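You operate a simulated robot arm through the tools that you are given. There is no shell and no other tool. Be economical: measure what you need, move in short steps, check, and stop when the job is done.

You are at the controls of a simulated two-armed robot. One attempt, no reset.

Task
Pick up the grey bottle with one hand, pass it to the other hand and put it on the top of the check bench. Set down upright: grey bottle.

Only the result counts: the job must be done as asked and must still hold three seconds after the hand-in. Knocking over, shifting, dropping, spilling or breaking anything else fails it.

Robot
Two 7-joint arms with two-finger parallel grippers on one trunk, on a base that drives. Base frame: it is fixed to the floor where the robot stands at the start and does not move with it; the origin is under the middle of the robot, x ahead of it, y to its left, z up. Units: m, degrees, N and s.
The left shoulder is at the start at [0.05, 0.168, 1.195], the right one opposite. With the tool pointing down near the work surface each hand reaches from about 0.1 to 0.64 m from the robot's upright axis, wherever it stands, measured 20 degrees to its own side. Places, roughly: top of the check bench [-1, -2.8, 0.9]. Payload 1.57 kg a hand.
The tool frame of a hand sits at the grasp point between the pads (the TCP): z along the fingers, y along the line on which they close. The tips reach 0.03 m beyond it. The gripper opens to 0.08 m. The fingers are 0.017 m wide and 0.012 m thick; the gripper's body (0.04 by 0.082 m) begins 0.08 m behind the TCP.
Orientation is that of the tool frame in the base frame, as a unit quaternion [x, y, z, w]. With the fingers straight down and closing along the base's y, the tool's x points along the base's -x, its y along +y and its z along -z.

Tools
- The arms move only by the tool arm_command. It takes "left_plan", "right_plan" or both (then of equal length, played together; a hand with none holds still); each is a list of rows, each a list of 7 numbers: the shift along the base's x, y, z in units of 25 mm (1.0 is 25 mm), then the turn, a rotation vector about the base's x, y, z in units of 5 degrees (1.0 is 5 degrees), then the opening, from 0 (shut) to 1 (fully open). In form: [[x, y, z, wx, wy, wz, grip], ...]. A call has 1 to 8 rows; each row shifts and turns the commanded pose from where the row before left it. A call with a number of a shift or a turn outside -1 to 1 is refused whole. Rows are played at 5 a second. More than 0.05 m and 8.6 degrees between two rows, or a gripper value outside its range, and nothing of the call is played. Where a pose cannot be reached the arm comes as near as it can. A force on the tool above 40 N (or 10 N above the force at the start of the call, whichever is more), or a blocked arm, ends the call early, and 0.2 s more pass. The fingers move at their own pace (about 0.045 m/s each) and stop on an object; they squeeze with about 41 N. The grip force told is the motor's: it shows also when the fingers shut on nothing. Time passes only in rows, and 0.2 s behind the last, so rows that do not move let the fingers close. It gives the time, the measured TCP pose, the force on the tool (base axes), the opening and the grip force at its end, in the units of the frame above (readings bear some noise), with the torque about the TCP (base axes, N m) and any sound that the robot's microphone picked up.
- Cameras (640 x 400 px; columns grow to the right, rows downward): "scene" is now at [0.1231, 0.0388, 1.4406]; the picture's right is [0.40, -0.92, 0.00], its down [-0.21, -0.09, -0.97] and it looks along [0.89, 0.39, -0.23] (base axes); focal length 214 px, centre (320, 200). "left" rides on the left gripper at [0.072, 0.007, -0.122] in its tool frame; the picture's right is [-0.09, 1.00, 0.00], its down [-0.84, -0.08, -0.54] and it looks along [-0.54, -0.05, 0.84] (tool axes); focal length 238 px, centre (320, 200). "right" rides on the right gripper at [0.072, -0.007, -0.122] in its tool frame; the picture's right is [0.09, 1.00, 0.00], its down [-0.84, 0.08, -0.54] and it looks along [-0.54, 0.05, 0.84] (tool axes); focal length 238 px, centre (320, 200). There is no depth. A picture from a camera that has moved, and an enlarged one, comes with that camera's place and axes in the base frame and with its lens.
- snapshot(camera): a new picture of that camera. No time passes.
- raise_lower(by): slides the trunk up (or, below 0, down) by that many m; the arms and the scene camera ride with it, the base frame stays. It gives what a move gives, with no picture.
- steer(legs): drives the robot by 1 to 6 legs, each [ahead, left, turn to the left] in m, m and degrees, along the robot's own axes; the way and the turn of a leg run together, so that a leg with both is an arc; at most 1.5 m and 180 degrees a leg. The arms and the cameras ride along, it lands a little off, and it stops where it bumps. It gives what a move gives.
- pan_tilt(pan, tilt): turns the head with the scene camera to pan (to the left, within 80 degrees either way) and tilt (down, from -29 to 69), counted from straight ahead of the robot. It gives what a move gives.
- zoom(camera, box): a new picture of the part [left, top, right, bottom] of that camera's present view, enlarged. No time passes.
- sign_off(): hands the job in; it is judged then, once.

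Go step by step. Nothing tells you exact positions but the pictures and the camera data: compare them with the known pose of the tool, close in by small moves and look again before you grip or let go. The budget is 120 turns and 100 pictures, counting those below and the enlarged ones. Unless the task says otherwise, let go and move clear before handing in, and close with one line.

The tools are called by a JSON object that holds its "api" and its "payload". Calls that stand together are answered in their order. arm_command: Moves the arms, as the interface text tells. Its arguments: {"type":"object","properties":{"left_plan":{"type":"array","items":{"type":"array","items":{"type":"number"}}},"right_plan":{"type":"array","items":{"type":"array","items":{"type":"number"}}}},"required":[]} The other tools are called the same way: raise_lower (by) slides the trunk up or down; steer (legs) drives the base; pan_tilt (pan, tilt) turns the head that bears the scene camera; snapshot (camera) takes a picture; zoom (camera, box) takes an enlarged picture of a part of a camera's view; sign_off () hands the job in.

At the start:

```text
clock: 0.0
left_eef_pos: [0.2946, 0.3485, 1.3111]
left_tool_rot: [0.0, 1.0, 0.001, 0.0]
left_wrist_force: [0.2, 0.2, -0.1]
left_ft_torque: [0.0, 0.01, -0.03]
left_gripper_width: 0.0799
left_gripper_force: 0.0
right_eef_pos: [0.2831, -0.0221, 1.3971]
right_tool_rot: [0.0, 1.0, 0.001, 0.0]
right_wrist_force: [0.5, 0.0, 0.4]
right_ft_torque: [0.0, -0.03, -0.01]
right_gripper_width: 0.0799
right_gripper_force: 0.0
trunk travel left (down, up): [-0.363, 0.079]
robot x, y, heading: [-0.0001, 0.0015, 0.0]
head pan, tilt: [23.7, 13.0]
```

scene: 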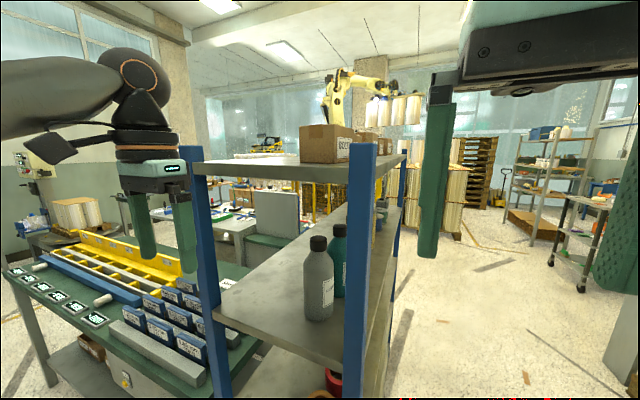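
right: 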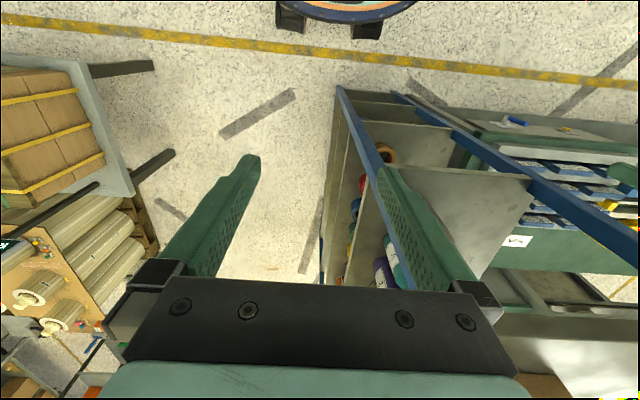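
left: 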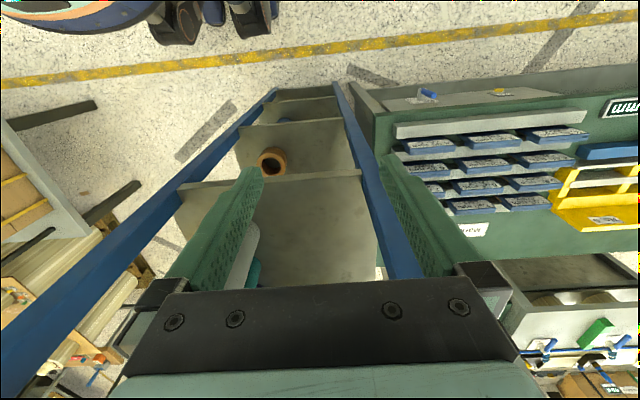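

The grey bottle stands on the middle deck of a blue-post shelf ahead, near (0.48, 0.19), with a teal bottle just behind it and a top board above. I'll look closer.

{"api": "zoom", "payload": {"camera": "scene", "box": [180, 120, 440, 400]}}

{"api": "pan_tilt", "payload": {"pan": 10, "tilt": 40}}

{"api": "snapshot", "payload": {"camera": "scene"}}

```text
1.43 times, centred on (310, 260) of scene
camera zoom: at [0.1231, 0.0388, 1.4406], right [0.4, -0.92, 0.0], down [-0.21, -0.09, -0.97], along [0.89, 0.39, -0.23], focal length 306 px, centre (334, 114)
```

zoom: 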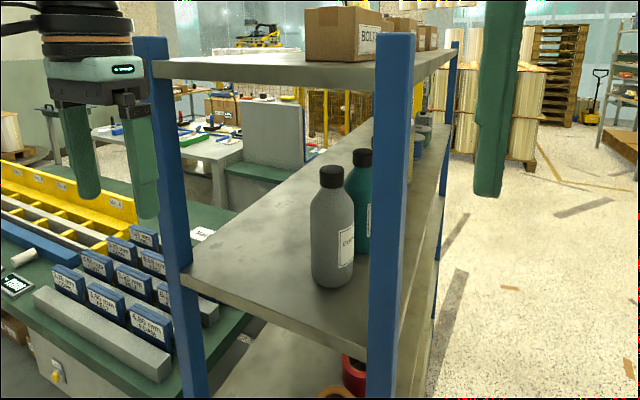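

```text
clock: 0.9
left_eef_pos: [0.2944, 0.3488, 1.3097]
left_tool_rot: [0.0, 1.0, -0.001, 0.0]
left_wrist_force: [0.0, -0.7, -0.7]
left_ft_torque: [-0.02, -0.03, -0.05]
left_gripper_width: 0.0803
left_gripper_force: 0.1
right_eef_pos: [0.2842, -0.0208, 1.3974]
right_tool_rot: [0.001, 1.0, 0.001, -0.001]
right_wrist_force: [-0.9, 0.3, 0.0]
right_ft_torque: [0.0, -0.03, -0.03]
right_gripper_width: 0.08
right_gripper_force: 0.0
trunk travel left (down, up): [-0.363, 0.079]
robot x, y, heading: [0.0005, 0.0003, -0.1]
head pan, tilt: [10.0, 40.0]
```

```text
95 pictures are left
camera scene: at [0.1213, 0.0161, 1.3979], right [0.17, -0.98, 0.0], down [-0.63, -0.11, -0.77], along [0.75, 0.13, -0.64], focal length 214 px, centre (320, 200)
```

scene: 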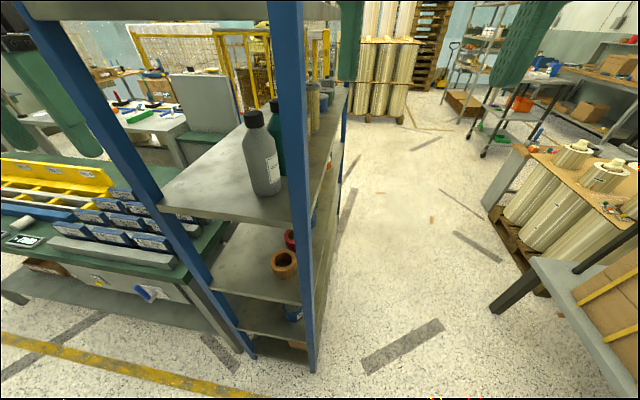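

The deck front edge is at x≈0.39, posts at y≈0.10 and 0.40, and the bottle centre is about (0.48, 0.20). I'll look around to know where driving space is.

{"api": "pan_tilt", "payload": {"pan": -80, "tilt": 25}}

{"api": "snapshot", "payload": {"camera": "scene"}}

{"api": "pan_tilt", "payload": {"pan": 80, "tilt": 35}}

{"api": "snapshot", "payload": {"camera": "scene"}}

```text
clock: 2.6
left_eef_pos: [0.2943, 0.3495, 1.3099]
left_tool_rot: [0.0, 1.0, 0.0, 0.0]
left_wrist_force: [-0.2, 0.1, 0.4]
left_ft_torque: [0.01, -0.02, 0.02]
left_gripper_width: 0.0799
left_gripper_force: 0.1
right_eef_pos: [0.284, -0.0211, 1.398]
right_tool_rot: [0.001, 1.0, 0.001, 0.0]
right_wrist_force: [0.2, 0.0, 0.2]
right_ft_torque: [0.0, 0.01, 0.0]
right_gripper_width: 0.08
right_gripper_force: 0.0
trunk travel left (down, up): [-0.363, 0.079]
robot x, y, heading: [-0.004, 0.0005, -0.0]
head pan, tilt: [-80.0, 25.0]
```

```text
94 pictures are left
camera scene: at [0.0536, -0.0894, 1.4212], right [-0.98, -0.17, 0.0], down [-0.07, 0.42, -0.91], along [0.16, -0.89, -0.42], focal length 214 px, centre (320, 200)
```

scene: 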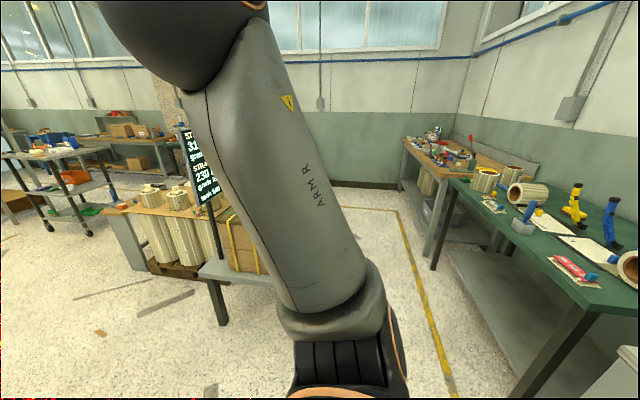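

```text
clock: 5.0
left_eef_pos: [0.2944, 0.3492, 1.3104]
left_tool_rot: [0.0, 1.0, -0.001, 0.0]
left_wrist_force: [0.7, -0.1, -0.3]
left_ft_torque: [-0.01, 0.02, 0.0]
left_gripper_width: 0.0803
left_gripper_force: 0.0
right_eef_pos: [0.2826, -0.0213, 1.3969]
right_tool_rot: [0.001, 1.0, 0.0, 0.0]
right_wrist_force: [0.1, -0.2, 0.5]
right_ft_torque: [-0.02, 0.02, 0.02]
right_gripper_width: 0.0796
right_gripper_force: 0.1
trunk travel left (down, up): [-0.363, 0.079]
robot x, y, heading: [-0.0001, 0.0001, 0.2]
head pan, tilt: [80.0, 35.0]
```

```text
93 pictures are left
camera scene: at [0.0529, 0.088, 1.4054], right [0.98, -0.17, 0.0], down [-0.1, -0.56, -0.82], along [0.14, 0.81, -0.57], focal length 214 px, centre (320, 200)
```

scene: 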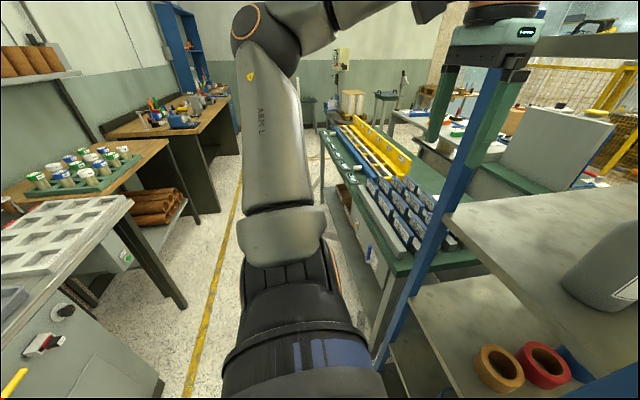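

Benches stand behind at x≈-0.6 to -0.7, and the check bench is the wooden-top one at the far right rear. I'll back up 0.18 m so the left hand can turn to point ahead outside the shelf.

{"api": "steer", "payload": {"legs": [[-0.18, 0, 0]]}}

{"api": "pan_tilt", "payload": {"pan": 25, "tilt": 25}}

{"api": "snapshot", "payload": {"camera": "scene"}}

```text
clock: 6.5
left_eef_pos: [0.1141, 0.3501, 1.3103]
left_tool_rot: [-0.001, 1.0, 0.0, 0.0]
left_wrist_force: [0.8, -0.1, 0.6]
left_ft_torque: [0.0, -0.1, 0.01]
left_gripper_width: 0.0801
left_gripper_force: 0.0
right_eef_pos: [0.1046, -0.0206, 1.398]
right_tool_rot: [0.0, 1.0, 0.001, 0.0]
right_wrist_force: [0.0, 0.4, -0.9]
right_ft_torque: [-0.01, -0.05, -0.01]
right_gripper_width: 0.08
right_gripper_force: 0.0
trunk travel left (down, up): [-0.363, 0.079]
robot x, y, heading: [-0.1774, 0.0013, 0.0]
head pan, tilt: [80.0, 35.0]
```

```text
clock: 7.8
left_eef_pos: [0.1157, 0.3485, 1.3095]
left_tool_rot: [-0.001, 1.0, 0.0, 0.0]
left_wrist_force: [-0.3, -0.4, 1.0]
left_ft_torque: [-0.02, -0.03, -0.01]
left_gripper_width: 0.0799
left_gripper_force: 0.1
right_eef_pos: [0.1044, -0.0222, 1.3981]
right_tool_rot: [-0.001, 1.0, 0.0, -0.001]
right_wrist_force: [0.1, 0.6, -0.3]
right_ft_torque: [-0.05, -0.05, 0.0]
right_gripper_width: 0.0802
right_gripper_force: 0.1
trunk travel left (down, up): [-0.363, 0.079]
robot x, y, heading: [-0.1797, -0.0026, 0.2]
head pan, tilt: [25.0, 25.0]
```

```text
92 pictures are left
camera scene: at [-0.058, 0.0403, 1.4212], right [0.42, -0.91, 0.0], down [-0.38, -0.18, -0.91], along [0.82, 0.38, -0.42], focal length 214 px, centre (320, 200)
```

scene: 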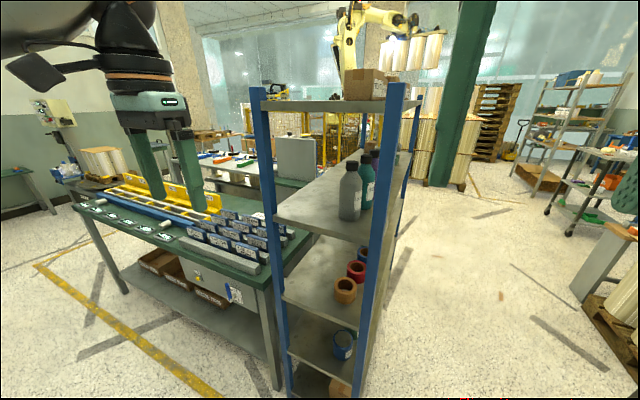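

The way is clear. I'll turn the left hand to point ahead while bringing it in front of the bottle.

{"api": "arm_command", "payload": {"left_plan": [[0.34, -0.32, -0.28, 0, -1, 0, 1], [0.34, -0.32, -0.28, 0, -1, 0, 1], [0.34, -0.32, -0.28, 0, -1, 0, 1], [0.34, -0.32, -0.28, 0, -1, 0, 1], [0.34, -0.32, -0.28, 0, -1, 0, 1], [0.34, -0.32, -0.28, 0, -1, 0, 1], [0.34, -0.32, -0.28, 0, -1, 0, 1], [0.34, -0.32, -0.28, 0, -1, 0, 1]]}}

{"api": "arm_command", "payload": {"left_plan": [[0.34, -0.32, -0.28, 0, -1, 0, 1], [0.34, -0.32, -0.28, 0, -1, 0, 1], [0.34, -0.32, -0.28, 0, -1, 0, 1], [0.34, -0.32, -0.28, 0, -1, 0, 1], [0.34, -0.32, -0.28, 0, -1, 0, 1], [0.34, -0.32, -0.28, 0, -1, 0, 1], [0.34, -0.32, -0.28, 0, -1, 0, 1], [0.34, -0.32, -0.28, 0, -1, 0, 1]]}}

{"api": "arm_command", "payload": {"left_plan": [[0.34, -0.32, -0.28, 0, -1, 0, 1], [0.34, -0.32, -0.28, 0, -1, 0, 1], [0, 0, 0, 0, 0, 0, 1]]}}

{"api": "snapshot", "payload": {"camera": "left"}}

{"api": "snapshot", "payload": {"camera": "scene"}}

```text
clock: 9.6
left_eef_pos: [0.1836, 0.2854, 1.2527]
left_tool_rot: [0.0, 0.939, 0.0, 0.343]
left_wrist_force: [-0.3, -0.6, 0.0]
left_ft_torque: [0.01, 0.01, 0.0]
left_gripper_width: 0.08
left_gripper_force: 0.1
right_eef_pos: [0.1044, -0.0212, 1.3979]
right_tool_rot: [0.0, 1.0, 0.001, -0.001]
right_wrist_force: [-0.1, 0.2, 0.0]
right_ft_torque: [-0.02, -0.01, -0.01]
right_gripper_width: 0.0801
right_gripper_force: 0.1
trunk travel left (down, up): [-0.363, 0.079]
robot x, y, heading: [-0.1783, -0.002, -0.4]
head pan, tilt: [25.0, 25.0]
```

```text
clock: 11.4
left_eef_pos: [0.288, 0.2237, 1.2165]
left_tool_rot: [-0.002, 0.766, -0.001, 0.642]
left_wrist_force: [0.0, 0.3, -0.2]
left_ft_torque: [-0.02, -0.02, -0.03]
left_gripper_width: 0.0802
left_gripper_force: 0.0
left hand out of reach, approached as far as the arm can: row 5, 6, 7, 8
right_eef_pos: [0.1051, -0.0226, 1.3971]
right_tool_rot: [0.0, 1.0, 0.0, -0.001]
right_wrist_force: [-0.7, -0.4, -0.3]
right_ft_torque: [-0.01, 0.01, 0.01]
right_gripper_width: 0.0804
right_gripper_force: 0.1
trunk travel left (down, up): [-0.363, 0.079]
robot x, y, heading: [-0.178, -0.0001, 0.1]
head pan, tilt: [25.0, 25.0]
```

```text
clock: 12.2
left_eef_pos: [0.3058, 0.2067, 1.2037]
left_tool_rot: [-0.001, 0.706, -0.001, 0.708]
left_wrist_force: [0.7, 0.9, -0.1]
left_ft_torque: [-0.06, 0.01, 0.01]
left_gripper_width: 0.0802
left_gripper_force: 0.1
right_eef_pos: [0.1039, -0.0223, 1.3965]
right_tool_rot: [0.001, 1.0, 0.001, -0.001]
right_wrist_force: [0.5, -0.1, 0.4]
right_ft_torque: [-0.01, 0.02, 0.02]
right_gripper_width: 0.08
right_gripper_force: 0.1
trunk travel left (down, up): [-0.363, 0.079]
robot x, y, heading: [-0.1824, -0.0002, 0.0]
head pan, tilt: [25.0, 25.0]
```

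```text
91 pictures are left
camera left: at [0.1835, 0.2138, 1.1311], right [0.0, 1.0, 0.09], down [-0.54, -0.08, 0.84], along [0.84, -0.05, 0.54], focal length 238 px, centre (320, 200)
```

left: 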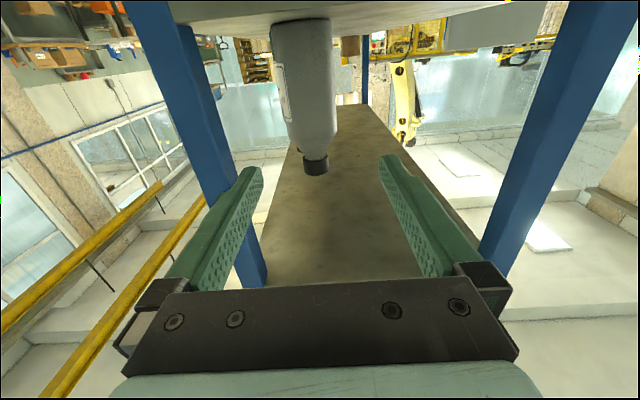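

```text
90 pictures are left
camera scene: at [-0.0582, 0.0403, 1.4212], right [0.42, -0.91, 0.0], down [-0.38, -0.18, -0.91], along [0.82, 0.38, -0.42], focal length 214 px, centre (320, 200)
```

scene: 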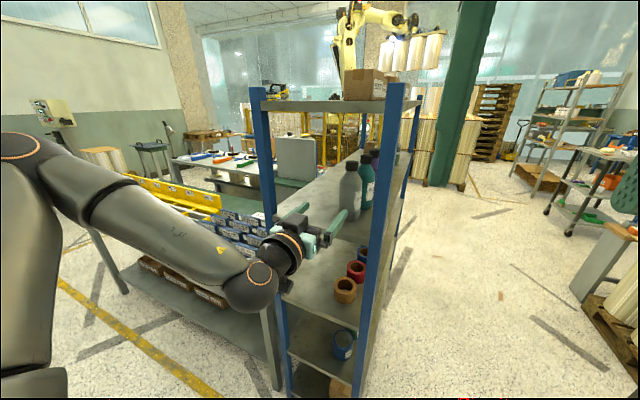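

The hand points ahead with the bottle seen between the fingers, its axis near y≈0.193. I'll correct y and z, then drive in 0.1 m.

{"api": "arm_command", "payload": {"left_plan": [[0, -0.54, -0.6, 0, 0, 0, 1], [0, 0, 0, 0, 0, 0, 1]]}}

{"api": "steer", "payload": {"legs": [[0.09, 0, 0]]}}

{"api": "snapshot", "payload": {"camera": "left"}}

{"api": "snapshot", "payload": {"camera": "scene"}}

```text
clock: 12.8
left_eef_pos: [0.3053, 0.1944, 1.1898]
left_tool_rot: [0.0, 0.707, -0.001, 0.707]
left_wrist_force: [-0.3, 0.6, -0.1]
left_ft_torque: [-0.01, 0.01, -0.01]
left_gripper_width: 0.0801
left_gripper_force: 0.0
right_eef_pos: [0.1038, -0.0216, 1.3964]
right_tool_rot: [0.0, 1.0, 0.001, 0.0]
right_wrist_force: [0.9, 0.5, 1.1]
right_ft_torque: [0.02, -0.02, 0.0]
right_gripper_width: 0.0801
right_gripper_force: 0.1
trunk travel left (down, up): [-0.363, 0.079]
robot x, y, heading: [-0.1776, -0.0001, 0.1]
head pan, tilt: [25.0, 25.0]
```

```text
clock: 13.9
left_eef_pos: [0.3925, 0.1936, 1.188]
left_tool_rot: [0.0, 0.707, -0.002, 0.707]
left_wrist_force: [-0.6, -0.5, -0.2]
left_ft_torque: [0.0, -0.02, 0.05]
left_gripper_width: 0.0801
left_gripper_force: 0.1
right_eef_pos: [0.191, -0.0218, 1.3968]
right_tool_rot: [0.001, 1.0, 0.001, -0.001]
right_wrist_force: [0.4, 0.8, -0.3]
right_ft_torque: [0.02, 0.05, -0.02]
right_gripper_width: 0.0799
right_gripper_force: 0.0
trunk travel left (down, up): [-0.363, 0.079]
robot x, y, heading: [-0.0929, -0.0012, -0.0]
head pan, tilt: [25.0, 25.0]
```

```text
89 pictures are left
camera left: at [0.2718, 0.2002, 1.1161], right [0.0, 1.0, 0.09], down [-0.54, -0.07, 0.84], along [0.84, -0.05, 0.54], focal length 238 px, centre (320, 200)
```

left: 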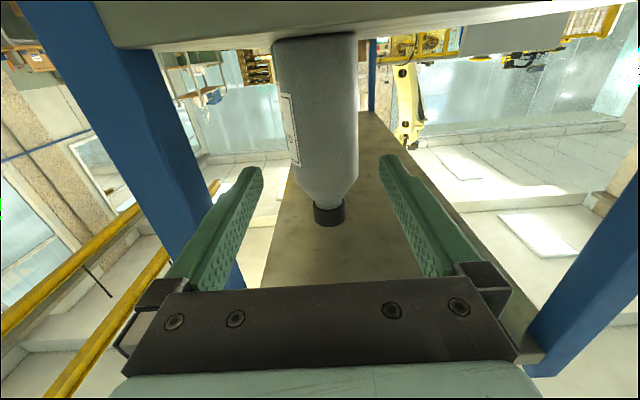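

```text
88 pictures are left
camera scene: at [0.0297, 0.04, 1.4211], right [0.42, -0.91, 0.0], down [-0.38, -0.18, -0.91], along [0.82, 0.38, -0.42], focal length 214 px, centre (320, 200)
```

scene: 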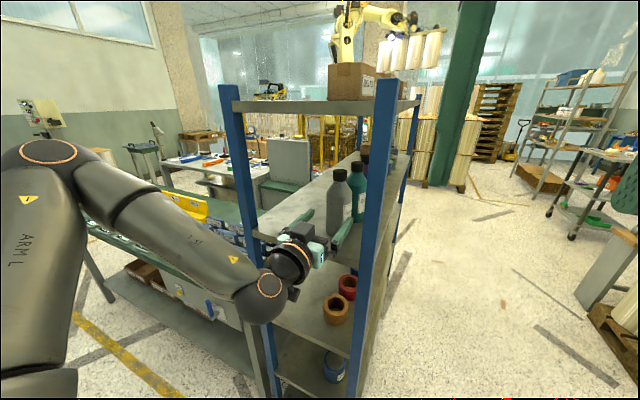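

The bottle is centred (y≈0.195) with its axis at x≈0.475–0.48, and the fingers straddle it. I'll drive the last 0.08 m and look again.

{"api": "steer", "payload": {"legs": [[0.06, 0, 0]]}}

{"api": "snapshot", "payload": {"camera": "left"}}

{"api": "snapshot", "payload": {"camera": "scene"}}

```text
clock: 14.8
left_eef_pos: [0.454, 0.1936, 1.189]
left_tool_rot: [0.0, 0.707, 0.0, 0.707]
left_wrist_force: [0.0, 0.3, -0.8]
left_ft_torque: [0.02, -0.03, -0.06]
left_gripper_width: 0.0801
left_gripper_force: 0.0
right_eef_pos: [0.2524, -0.021, 1.3955]
right_tool_rot: [0.0, 1.0, 0.001, -0.001]
right_wrist_force: [0.4, 0.2, 0.7]
right_ft_torque: [0.02, 0.05, 0.0]
right_gripper_width: 0.08
right_gripper_force: 0.1
trunk travel left (down, up): [-0.363, 0.079]
robot x, y, heading: [-0.0312, -0.0054, -0.1]
head pan, tilt: [25.0, 25.0]
```

```text
87 pictures are left
camera left: at [0.3314, 0.2009, 1.116], right [0.0, 1.0, 0.09], down [-0.54, -0.08, 0.84], along [0.84, -0.05, 0.54], focal length 238 px, centre (320, 200)
```

left: 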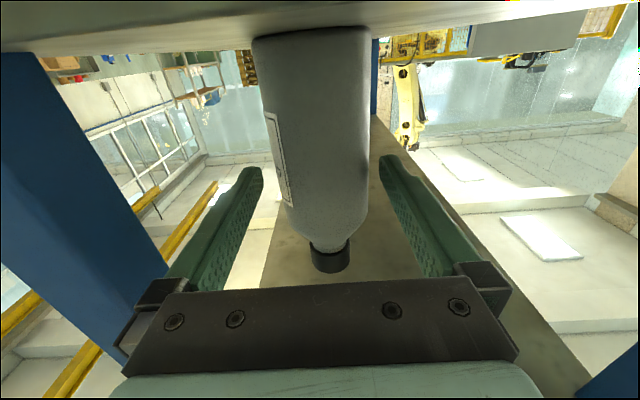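

```text
86 pictures are left
camera scene: at [0.0897, 0.0404, 1.421], right [0.42, -0.91, 0.0], down [-0.38, -0.18, -0.91], along [0.82, 0.38, -0.42], focal length 214 px, centre (320, 200)
```

scene: 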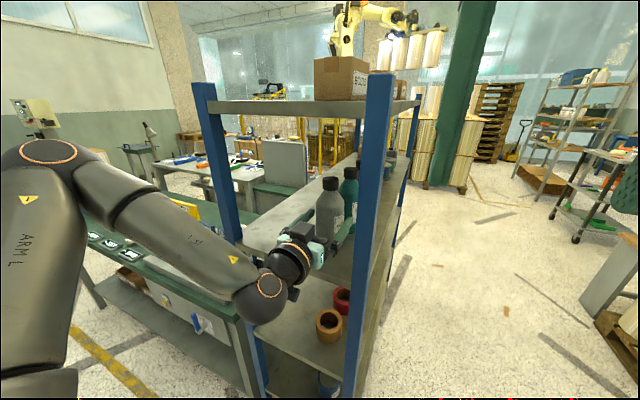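

The bottle axis is at about (0.475, 0.197). I'll ease forward 18 mm and 3 mm left, then close.

{"api": "arm_command", "payload": {"left_plan": [[0.35, 0.12, 0, 0, 0, 0, 1], [0.37, 0, 0, 0, 0, 0, 1], [0, 0, 0, 0, 0, 0, 1]]}}

{"api": "snapshot", "payload": {"camera": "left"}}

```text
clock: 15.6
left_eef_pos: [0.4713, 0.1975, 1.1884]
left_tool_rot: [-0.001, 0.707, -0.001, 0.707]
left_wrist_force: [-0.3, -0.1, -0.6]
left_ft_torque: [-0.03, -0.01, 0.0]
left_gripper_width: 0.0802
left_gripper_force: 0.0
right_eef_pos: [0.251, -0.021, 1.3985]
right_tool_rot: [0.0, 1.0, 0.0, -0.001]
right_wrist_force: [0.1, -0.3, -0.1]
right_ft_torque: [0.01, 0.01, -0.02]
right_gripper_width: 0.0803
right_gripper_force: 0.1
trunk travel left (down, up): [-0.363, 0.079]
robot x, y, heading: [-0.034, -0.0021, 0.3]
head pan, tilt: [25.0, 25.0]
```

```text
85 pictures are left
camera left: at [0.3491, 0.2037, 1.117], right [0.0, 1.0, 0.09], down [-0.54, -0.08, 0.84], along [0.84, -0.05, 0.54], focal length 238 px, centre (320, 200)
```

left: 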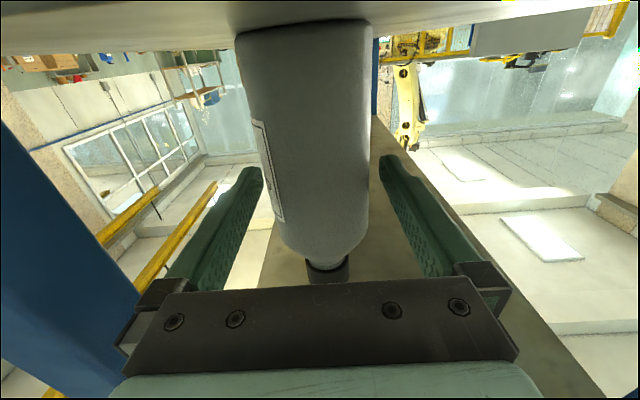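

The bottle sits between the fingers. I'll close.

{"api": "arm_command", "payload": {"left_plan": [[0, 0, 0, 0, 0, 0, 0.6], [0, 0, 0, 0, 0, 0, 0.4], [0, 0, 0, 0, 0, 0, 0.2], [0, 0, 0, 0, 0, 0, 0], [0, 0, 0, 0, 0, 0, 0]]}}

{"api": "snapshot", "payload": {"camera": "left"}}

```text
clock: 16.8
left_eef_pos: [0.4695, 0.1964, 1.1892]
left_tool_rot: [0.0, 0.707, -0.001, 0.707]
left_wrist_force: [0.7, -1.0, -0.5]
left_ft_torque: [0.03, -0.03, -0.02]
left_gripper_width: 0.0614
left_gripper_force: 40.9
right_eef_pos: [0.2516, -0.0202, 1.3979]
right_tool_rot: [0.0, 1.0, 0.001, -0.001]
right_wrist_force: [0.3, 0.1, -0.6]
right_ft_torque: [-0.02, 0.01, 0.0]
right_gripper_width: 0.0799
right_gripper_force: 0.0
trunk travel left (down, up): [-0.363, 0.079]
robot x, y, heading: [-0.0329, -0.0009, 0.3]
head pan, tilt: [25.0, 25.0]
```

```text
84 pictures are left
camera left: at [0.3491, 0.2034, 1.117], right [0.0, 1.0, 0.09], down [-0.54, -0.08, 0.84], along [0.84, -0.05, 0.54], focal length 238 px, centre (320, 200)
```

left: 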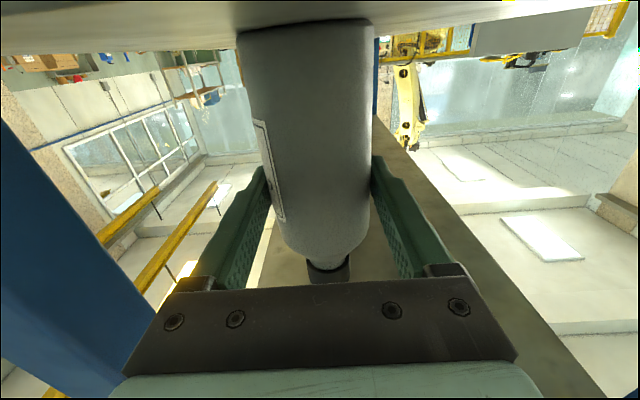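

The grip holds at 61 mm and 41 N. I'll lift by 40 mm, then drive straight back out.

{"api": "arm_command", "payload": {"left_plan": [[0, 0, 0.4, 0, 0, 0, 0], [0, 0, 0.6, 0, 0, 0, 0], [0, 0, 0.6, 0, 0, 0, 0], [0, 0, 0, 0, 0, 0, 0]]}}

{"api": "snapshot", "payload": {"camera": "scene"}}

```text
clock: 17.8
left_eef_pos: [0.4716, 0.1971, 1.2284]
left_tool_rot: [0.0, 0.707, -0.001, 0.707]
left_wrist_force: [0.0, -0.8, -4.4]
left_ft_torque: [-0.02, 0.03, -0.02]
left_gripper_width: 0.0614
left_gripper_force: 40.6
right_eef_pos: [0.2518, -0.0207, 1.3976]
right_tool_rot: [0.001, 1.0, 0.001, -0.001]
right_wrist_force: [-0.4, 0.4, -1.1]
right_ft_torque: [0.03, -0.01, 0.01]
right_gripper_width: 0.0802
right_gripper_force: 0.1
trunk travel left (down, up): [-0.363, 0.079]
robot x, y, heading: [-0.0314, 0.0029, 0.1]
head pan, tilt: [25.0, 25.0]
```

```text
83 pictures are left
camera scene: at [0.0891, 0.0406, 1.4211], right [0.42, -0.91, 0.0], down [-0.38, -0.18, -0.91], along [0.82, 0.38, -0.42], focal length 214 px, centre (320, 200)
```

scene: 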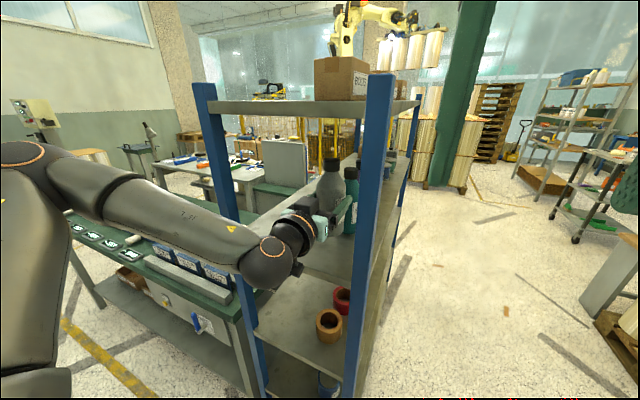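

The bottle is up, weighing about 0.45 kg. I'll back straight out 0.2 m, then slide to the right away from the shelf.

{"api": "steer", "payload": {"legs": [[-0.2, 0, 0]]}}

{"api": "steer", "payload": {"legs": [[0, -0.35, 0]]}}

{"api": "snapshot", "payload": {"camera": "scene"}}

{"api": "snapshot", "payload": {"camera": "left"}}

{"api": "snapshot", "payload": {"camera": "right"}}

```text
clock: 19.4
left_eef_pos: [0.275, 0.1956, 1.2284]
left_tool_rot: [-0.001, 0.707, 0.0, 0.707]
left_wrist_force: [-0.6, 1.1, -4.0]
left_ft_torque: [-0.02, 0.03, -0.01]
left_gripper_width: 0.0613
left_gripper_force: 41.3
right_eef_pos: [0.0547, -0.021, 1.3992]
right_tool_rot: [-0.001, 1.0, 0.002, 0.0]
right_wrist_force: [-0.2, -0.3, -0.3]
right_ft_torque: [0.01, -0.04, 0.0]
right_gripper_width: 0.0799
right_gripper_force: 0.2
trunk travel left (down, up): [-0.363, 0.079]
robot x, y, heading: [-0.2269, 0.0001, 0.1]
head pan, tilt: [25.0, 25.0]
```

```text
clock: 21.6
left_eef_pos: [0.2759, -0.1442, 1.2288]
left_tool_rot: [-0.001, 0.707, 0.001, 0.707]
left_wrist_force: [0.5, -0.5, -3.9]
left_ft_torque: [0.03, 0.02, -0.02]
left_gripper_width: 0.0617
left_gripper_force: 40.7
right_eef_pos: [0.0578, -0.3622, 1.3978]
right_tool_rot: [0.0, 1.0, 0.002, 0.0]
right_wrist_force: [0.1, 0.0, -0.3]
right_ft_torque: [0.0, 0.01, -0.04]
right_gripper_width: 0.0798
right_gripper_force: 0.1
trunk travel left (down, up): [-0.363, 0.079]
robot x, y, heading: [-0.23, -0.3407, -0.0]
head pan, tilt: [25.0, 25.0]
```

```text
82 pictures are left
camera scene: at [-0.1057, -0.3009, 1.4211], right [0.42, -0.91, 0.0], down [-0.38, -0.18, -0.91], along [0.82, 0.39, -0.42], focal length 214 px, centre (320, 200)
```

scene: 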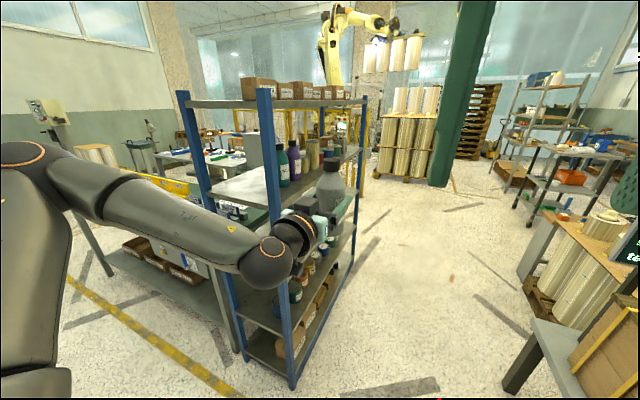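

```text
81 pictures are left
camera left: at [0.1552, -0.1385, 1.1568], right [0.0, 1.0, 0.09], down [-0.54, -0.08, 0.84], along [0.84, -0.05, 0.54], focal length 238 px, centre (320, 200)
```

left: 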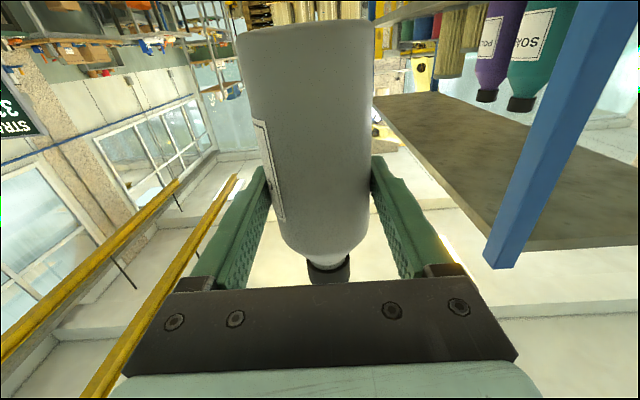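

```text
80 pictures are left
camera right: at [-0.0149, -0.3685, 1.5187], right [-0.09, 1.0, 0.0], down [0.84, 0.08, 0.54], along [0.54, 0.05, -0.84], focal length 238 px, centre (320, 200)
```

right: 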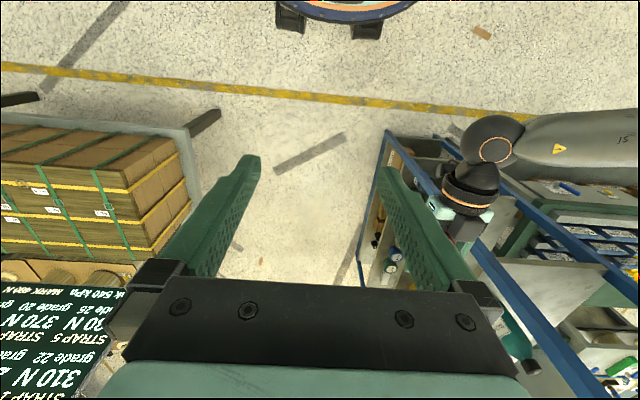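

The bottle hangs clear of the shelf and the other bottles are undisturbed. I'll bring the left hand to the robot's midline for the hand-over, raising the right a little.

{"api": "arm_command", "payload": {"left_plan": [[0, -0.8, 0, 0, 0, 0, 0], [0, -0.8, 0, 0, 0, 0, 0], [0, -0.8, 0, 0, 0, 0, 0], [0, -0.8, 0, 0, 0, 0, 0], [0, -0.8, 0, 0, 0, 0, 0], [0, -0.8, 0, 0, 0, 0, 0], [0, -0.8, 0, 0, 0, 0, 0], [0, 0, 0, 0, 0, 0, 0]], "right_plan": [[0, 0, 0.3, 0, 0, 0, 1], [0, 0, 0.3, 0, 0, 0, 1], [0, 0, 0.3, 0, 0, 0, 1], [0, 0, 0.3, 0, 0, 0, 1], [0, 0, 0, 0, 0, 0, 1], [0, 0, 0, 0, 0, 0, 1], [0, 0, 0, 0, 0, 0, 1], [0, 0, 0, 0, 0, 0, 1]]}}

{"api": "pan_tilt", "payload": {"pan": 0, "tilt": 20}}

{"api": "snapshot", "payload": {"camera": "scene"}}

{"api": "snapshot", "payload": {"camera": "right"}}

```text
clock: 23.4
left_eef_pos: [0.2765, -0.2428, 1.2354]
left_tool_rot: [-0.002, 0.708, 0.0, 0.706]
left_wrist_force: [0.3, 0.1, -4.5]
left_ft_torque: [-0.01, 0.04, 0.01]
left_gripper_width: 0.0614
left_gripper_force: 41.0
left hand out of reach, approached as far as the arm can: row 5, 6, 7
right_eef_pos: [0.0563, -0.3613, 1.4101]
right_tool_rot: [0.0, 1.0, 0.003, 0.002]
right_wrist_force: [1.1, 0.6, 0.2]
right_ft_torque: [0.01, 0.01, 0.01]
right_gripper_width: 0.0804
right_gripper_force: 0.1
right hand out of reach, approached as far as the arm can: row 3, 4
trunk travel left (down, up): [-0.363, 0.079]
robot x, y, heading: [-0.2274, -0.3393, 0.2]
head pan, tilt: [25.0, 25.0]
```

```text
clock: 24.3
left_eef_pos: [0.2778, -0.2426, 1.2349]
left_tool_rot: [-0.001, 0.708, -0.001, 0.707]
left_wrist_force: [0.4, -0.1, -5.1]
left_ft_torque: [0.01, 0.06, 0.01]
left_gripper_width: 0.0614
left_gripper_force: 41.4
right_eef_pos: [0.0562, -0.3619, 1.4126]
right_tool_rot: [0.0, 1.0, 0.003, 0.002]
right_wrist_force: [0.4, 0.9, -0.2]
right_ft_torque: [-0.02, 0.0, -0.04]
right_gripper_width: 0.08
right_gripper_force: 0.0
trunk travel left (down, up): [-0.363, 0.079]
robot x, y, heading: [-0.2269, -0.344, 0.0]
head pan, tilt: [0.0, 20.0]
```

```text
79 pictures are left
camera scene: at [-0.0959, -0.3392, 1.4292], right [0.0, -1.0, 0.0], down [-0.34, 0.0, -0.94], along [0.94, 0.0, -0.34], focal length 214 px, centre (320, 200)
```

scene: 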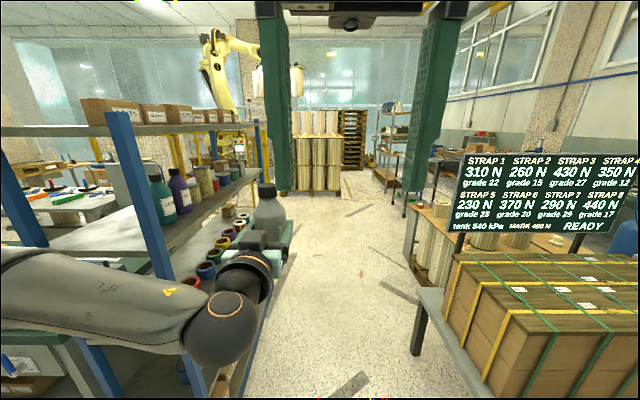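

```text
78 pictures are left
camera right: at [-0.0164, -0.3679, 1.5334], right [-0.09, 1.0, 0.01], down [0.84, 0.07, 0.54], along [0.54, 0.06, -0.84], focal length 238 px, centre (320, 200)
```

right: 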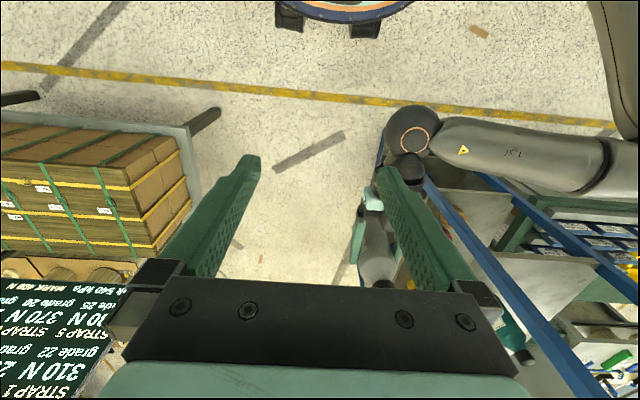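

Both arms are near their limits here, so I'll yaw the left hand to the right and pull it nearer and lower for an easier meeting point.

{"api": "arm_command", "payload": {"left_plan": [[-0.4, -0.3, -0.4, 0, 0, -1, 0], [-0.4, -0.3, -0.4, 0, 0, -1, 0], [-0.4, -0.3, -0.4, 0, 0, -1, 0], [-0.4, -0.3, -0.4, 0, 0, -1, 0], [-0.4, -0.3, -0.4, 0, 0, -1, 0], [-0.4, -0.3, -0.4, 0, 0, -1, 0], [0, 0, 0, 0, 0, 0, 0]]}}

{"api": "snapshot", "payload": {"camera": "scene"}}

```text
clock: 25.9
left_eef_pos: [0.2163, -0.2868, 1.1754]
left_tool_rot: [0.182, 0.684, -0.183, 0.682]
left_wrist_force: [-1.0, -1.4, -4.1]
left_ft_torque: [0.0, 0.03, -0.01]
left_gripper_width: 0.0612
left_gripper_force: 41.5
right_eef_pos: [0.0564, -0.3617, 1.4123]
right_tool_rot: [0.0, 1.0, 0.003, 0.001]
right_wrist_force: [0.4, 0.8, 0.6]
right_ft_torque: [-0.02, 0.01, 0.01]
right_gripper_width: 0.0801
right_gripper_force: 0.0
trunk travel left (down, up): [-0.363, 0.079]
robot x, y, heading: [-0.2247, -0.3395, 0.0]
head pan, tilt: [0.0, 20.0]
```

```text
77 pictures are left
camera scene: at [-0.096, -0.3394, 1.4292], right [0.0, -1.0, 0.0], down [-0.34, 0.0, -0.94], along [0.94, 0.0, -0.34], focal length 214 px, centre (320, 200)
```

scene: 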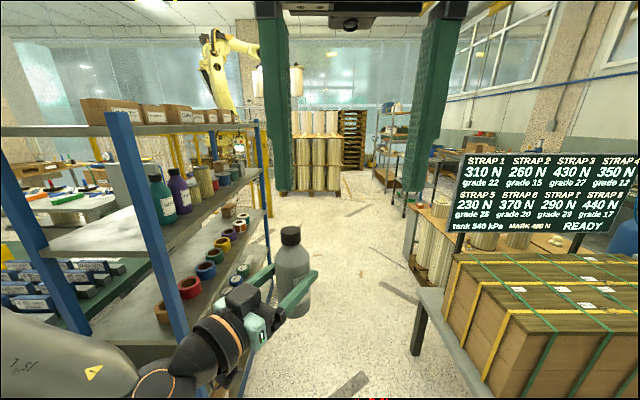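

The left hand holds the bottle at about (0.223, -0.288), cap middle around z≈1.25. I'll bring the right hand above the cap.

{"api": "arm_command", "payload": {"right_plan": [[0.83, 0.37, -0.25, 0, 0, 0, 1], [0.83, 0.37, -0.25, 0, 0, 0, 1], [0.83, 0.37, -0.25, 0, 0, 0, 1], [0.83, 0.37, -0.25, 0, 0, 0, 1], [0.83, 0.37, -0.25, 0, 0, 0, 1], [0.83, 0.37, -0.25, 0, 0, 0, 1], [0.83, 0.37, -0.25, 0, 0, 0, 1], [0.83, 0.37, -0.25, 0, 0, 0, 1]]}}

{"api": "snapshot", "payload": {"camera": "right"}}

{"api": "snapshot", "payload": {"camera": "scene"}}

```text
clock: 27.7
left_eef_pos: [0.2171, -0.2856, 1.1761]
left_tool_rot: [0.183, 0.683, -0.184, 0.683]
left_wrist_force: [0.6, 0.0, -4.2]
left_ft_torque: [0.03, 0.03, 0.0]
left_gripper_width: 0.0613
left_gripper_force: 41.5
right_eef_pos: [0.1874, -0.3103, 1.344]
right_tool_rot: [0.002, 1.0, 0.006, 0.001]
right_wrist_force: [0.6, 0.3, -0.3]
right_ft_torque: [0.01, 0.0, 0.01]
right_gripper_width: 0.0802
right_gripper_force: 0.0
right hand out of reach, approached as far as the arm can: row 3, 4, 5, 6, 7, 8
trunk travel left (down, up): [-0.363, 0.079]
robot x, y, heading: [-0.2283, -0.3415, 0.1]
head pan, tilt: [0.0, 20.0]
```

```text
76 pictures are left
camera right: at [0.116, -0.318, 1.4653], right [-0.09, 1.0, 0.01], down [0.84, 0.07, 0.54], along [0.54, 0.06, -0.84], focal length 238 px, centre (320, 200)
```

right: 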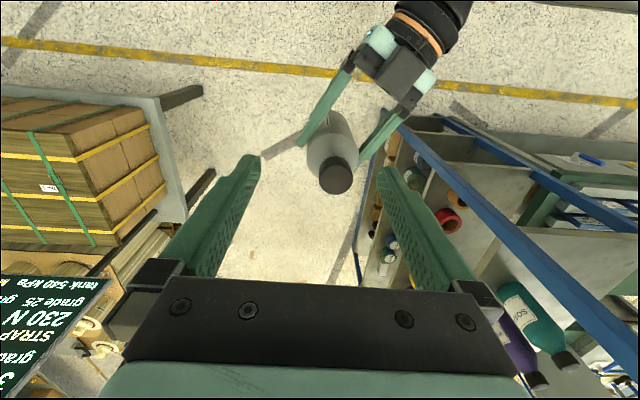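

```text
75 pictures are left
camera scene: at [-0.104, -0.3018, 1.4275], right [0.4, -0.91, 0.0], down [-0.33, -0.15, -0.93], along [0.85, 0.38, -0.36], focal length 214 px, centre (320, 200)
```

scene: 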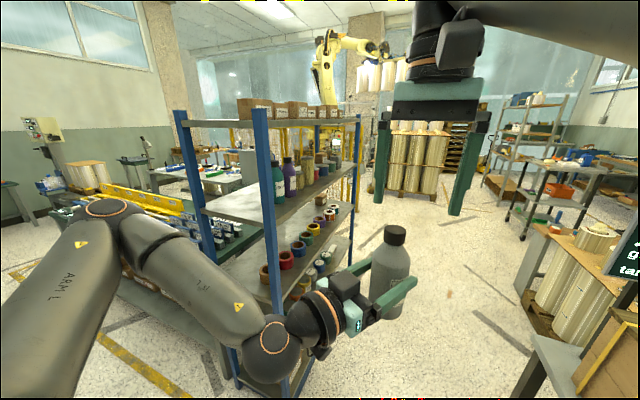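

The cap is at about (0.221, -0.290), but the right hand tops out this high. I'll lower the left hand 80 mm and bring it in slightly.

{"api": "arm_command", "payload": {"left_plan": [[-0.16, -0.1, -0.64, 0, 0, 0, 0], [-0.16, -0.1, -0.64, 0, 0, 0, 0], [-0.16, -0.1, -0.64, 0, 0, 0, 0], [-0.16, -0.1, -0.64, 0, 0, 0, 0], [-0.16, -0.1, -0.64, 0, 0, 0, 0], [0, 0, 0, 0, 0, 0, 0]]}}

{"api": "arm_command", "payload": {"right_plan": [[0.1, 0, -0.8, 0, 0, 0, 1], [0.1, 0, -0.8, 0, 0, 0, 1], [0.1, 0, -0.5, 0, 0, 0, 1], [0, 0, 0, 0, 0, 0, 1]]}}

{"api": "snapshot", "payload": {"camera": "right"}}

{"api": "snapshot", "payload": {"camera": "scene"}}

```text
clock: 29.1
left_eef_pos: [0.1998, -0.2842, 1.1072]
left_tool_rot: [0.183, 0.684, -0.184, 0.682]
left_wrist_force: [0.0, 0.1, -3.7]
left_ft_torque: [-0.02, 0.0, -0.03]
left_gripper_width: 0.0614
left_gripper_force: 40.3
left hand out of reach, approached as far as the arm can: row 4, 5
right_eef_pos: [0.1888, -0.3114, 1.343]
right_tool_rot: [0.004, 1.0, 0.007, 0.0]
right_wrist_force: [0.9, -0.4, 0.0]
right_ft_torque: [0.01, 0.04, 0.02]
right_gripper_width: 0.0799
right_gripper_force: 0.1
trunk travel left (down, up): [-0.363, 0.079]
robot x, y, heading: [-0.225, -0.3388, 0.5]
head pan, tilt: [0.0, 20.0]
```

```text
clock: 30.1
left_eef_pos: [0.1986, -0.2851, 1.1073]
left_tool_rot: [0.182, 0.684, -0.183, 0.682]
left_wrist_force: [0.2, -0.2, -3.8]
left_ft_torque: [0.04, 0.02, -0.04]
left_gripper_width: 0.0616
left_gripper_force: 41.1
right_eef_pos: [0.1935, -0.3086, 1.2895]
right_tool_rot: [0.001, 1.0, 0.001, 0.0]
right_wrist_force: [-0.4, -0.2, 0.3]
right_ft_torque: [0.02, 0.0, -0.02]
right_gripper_width: 0.08
right_gripper_force: 0.1
trunk travel left (down, up): [-0.363, 0.079]
robot x, y, heading: [-0.2282, -0.3413, 0.2]
head pan, tilt: [0.0, 20.0]
```

```text
74 pictures are left
camera right: at [0.1213, -0.3147, 1.4111], right [-0.09, 1.0, 0.0], down [0.84, 0.08, 0.54], along [0.54, 0.05, -0.84], focal length 238 px, centre (320, 200)
```

right: 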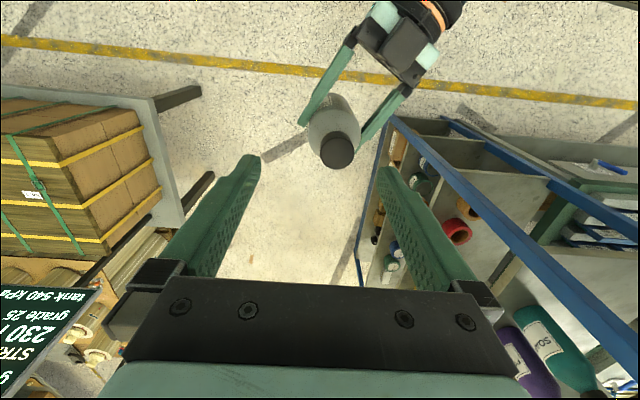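

```text
73 pictures are left
camera scene: at [-0.0961, -0.3393, 1.4292], right [0.0, -1.0, 0.0], down [-0.34, 0.0, -0.94], along [0.94, 0.0, -0.34], focal length 214 px, centre (320, 200)
```

scene: 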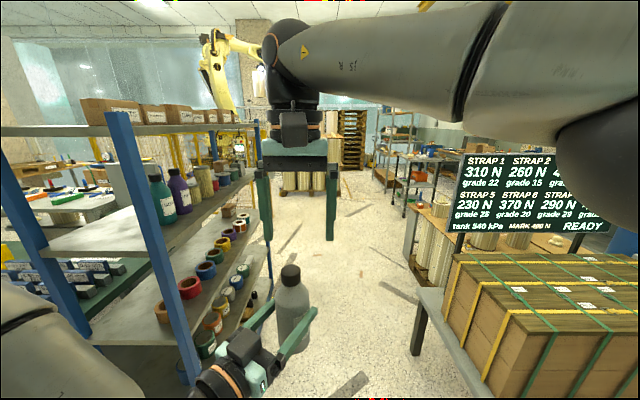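

The cap top is at about (0.205, -0.289, 1.195). I'll align the right hand above it and come down partway.

{"api": "arm_command", "payload": {"right_plan": [[0.25, 0.4, 0, 0, 0, 0, 1], [0.23, 0.4, -0.3, 0, 0, 0, 1], [0, 0, -0.8, 0, 0, 0, 1], [0, 0, -0.8, 0, 0, 0, 1], [0, 0, 0, 0, 0, 0, 1]]}}

{"api": "snapshot", "payload": {"camera": "right"}}

{"api": "snapshot", "payload": {"camera": "scene"}}

```text
clock: 31.3
left_eef_pos: [0.1994, -0.2861, 1.1073]
left_tool_rot: [0.182, 0.684, -0.184, 0.682]
left_wrist_force: [0.0, 0.1, -3.4]
left_ft_torque: [-0.01, 0.06, -0.05]
left_gripper_width: 0.0611
left_gripper_force: 40.9
right_eef_pos: [0.2069, -0.2904, 1.2414]
right_tool_rot: [-0.001, 1.0, 0.001, 0.001]
right_wrist_force: [-0.6, -0.1, -0.4]
right_ft_torque: [0.02, -0.01, 0.01]
right_gripper_width: 0.0801
right_gripper_force: 0.1
trunk travel left (down, up): [-0.363, 0.079]
robot x, y, heading: [-0.2242, -0.34, -0.1]
head pan, tilt: [0.0, 20.0]
```

```text
72 pictures are left
camera right: at [0.1347, -0.2961, 1.363], right [-0.09, 1.0, 0.0], down [0.84, 0.08, 0.54], along [0.54, 0.05, -0.84], focal length 238 px, centre (320, 200)
```

right: 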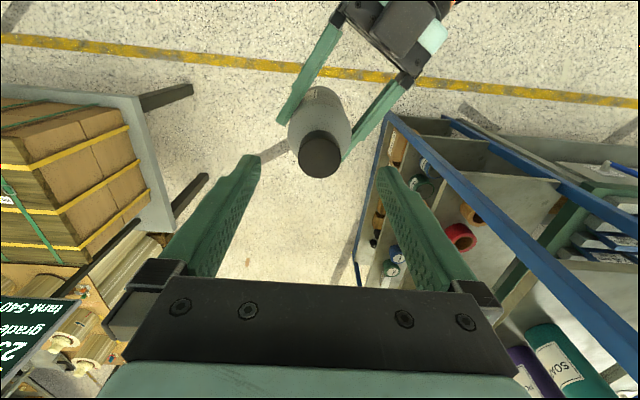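

```text
71 pictures are left
camera scene: at [-0.0962, -0.3393, 1.4293], right [0.0, -1.0, 0.0], down [-0.34, 0.0, -0.94], along [0.94, 0.0, -0.34], focal length 214 px, centre (320, 200)
```

scene: 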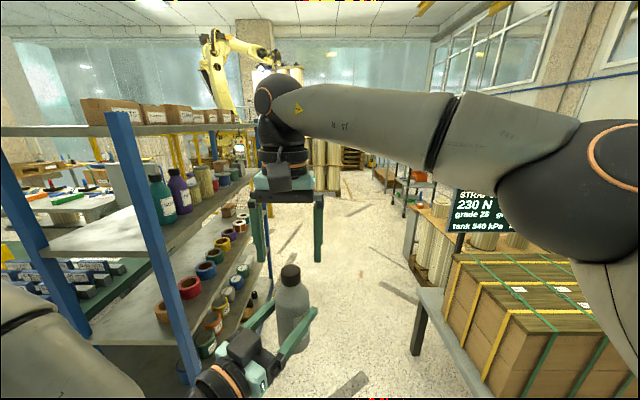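

Aligned over the cap. Going down 50 mm to straddle it.

{"api": "arm_command", "payload": {"right_plan": [[-0.03, 0.03, -0.7, 0, 0, 0, 1], [0, 0, -0.7, 0, 0, 0, 1], [0, 0, -0.6, 0, 0, 0, 1], [0, 0, 0, 0, 0, 0, 1]]}}

{"api": "snapshot", "payload": {"camera": "right"}}

{"api": "zoom", "payload": {"camera": "scene", "box": [200, 180, 380, 380]}}

```text
clock: 32.3
left_eef_pos: [0.1992, -0.2859, 1.1076]
left_tool_rot: [0.183, 0.684, -0.184, 0.681]
left_wrist_force: [0.8, 0.6, -4.0]
left_ft_torque: [-0.01, 0.04, -0.03]
left_gripper_width: 0.0614
left_gripper_force: 41.1
right_eef_pos: [0.2047, -0.2887, 1.1912]
right_tool_rot: [0.0, 1.0, 0.003, 0.0]
right_wrist_force: [0.3, 0.6, -0.2]
right_ft_torque: [-0.05, -0.01, -0.02]
right_gripper_width: 0.08
right_gripper_force: 0.1
trunk travel left (down, up): [-0.363, 0.079]
robot x, y, heading: [-0.224, -0.3416, 0.1]
head pan, tilt: [0.0, 20.0]
```

```text
70 pictures are left
camera right: at [0.1331, -0.2956, 1.3131], right [-0.09, 1.0, 0.0], down [0.84, 0.08, 0.54], along [0.54, 0.05, -0.84], focal length 238 px, centre (320, 200)
```

right: 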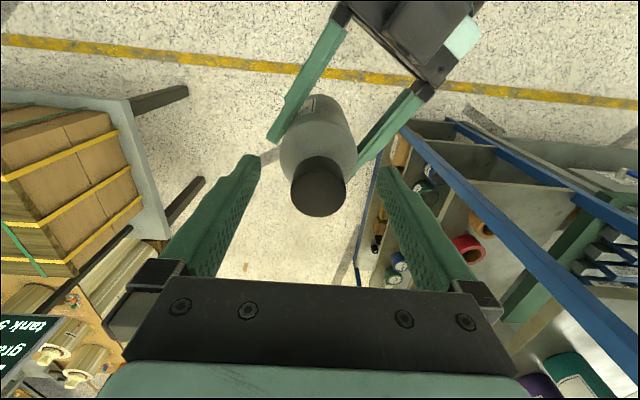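

```text
2.00 times, centred on (290, 280) of scene
camera zoom: at [-0.0961, -0.3392, 1.4292], right [0.0, -1.0, 0.0], down [-0.34, 0.0, -0.94], along [0.94, 0.0, -0.34], focal length 429 px, centre (380, 40)
```

zoom: 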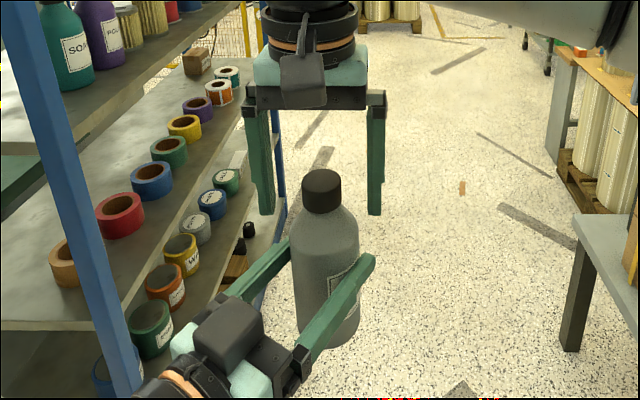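

The right finger tips flank the whole cap, centred. I'll close the right hand on it.

{"api": "arm_command", "payload": {"right_plan": [[0, 0, 0, 0, 0, 0, 0.6], [0, 0, 0, 0, 0, 0, 0.4], [0, 0, 0, 0, 0, 0, 0.2], [0, 0, 0, 0, 0, 0, 0], [0, 0, 0, 0, 0, 0, 0], [0, 0, 0, 0, 0, 0, 0]]}}

{"api": "snapshot", "payload": {"camera": "right"}}

{"api": "zoom", "payload": {"camera": "scene", "box": [200, 180, 380, 380]}}

```text
clock: 33.7
left_eef_pos: [0.2007, -0.2845, 1.1082]
left_tool_rot: [0.182, 0.684, -0.184, 0.682]
left_wrist_force: [-1.5, 4.6, -3.7]
left_ft_torque: [-0.09, 0.04, 0.07]
left_gripper_width: 0.0612
left_gripper_force: 40.8
right_eef_pos: [0.2055, -0.2892, 1.1909]
right_tool_rot: [-0.001, 1.0, 0.0, -0.001]
right_wrist_force: [1.5, -3.8, 1.1]
right_ft_torque: [-0.27, -0.07, -0.04]
right_gripper_width: 0.0335
right_gripper_force: 40.2
trunk travel left (down, up): [-0.363, 0.079]
robot x, y, heading: [-0.2256, -0.3399, 0.2]
head pan, tilt: [0.0, 20.0]
```

```text
68 pictures are left
camera right: at [0.1334, -0.2958, 1.3131], right [-0.09, 1.0, 0.0], down [0.84, 0.08, 0.54], along [0.54, 0.05, -0.84], focal length 238 px, centre (320, 200)
```

right: 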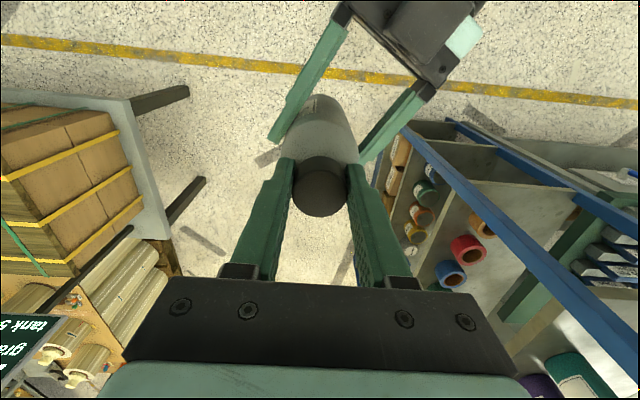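

```text
2.00 times, centred on (290, 280) of scene
camera zoom: at [-0.096, -0.3393, 1.4292], right [0.0, -1.0, 0.0], down [-0.34, 0.0, -0.94], along [0.94, 0.0, -0.34], focal length 429 px, centre (380, 40)
```

zoom: 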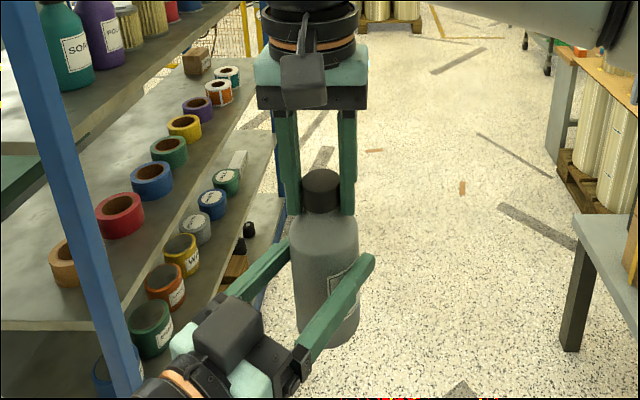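

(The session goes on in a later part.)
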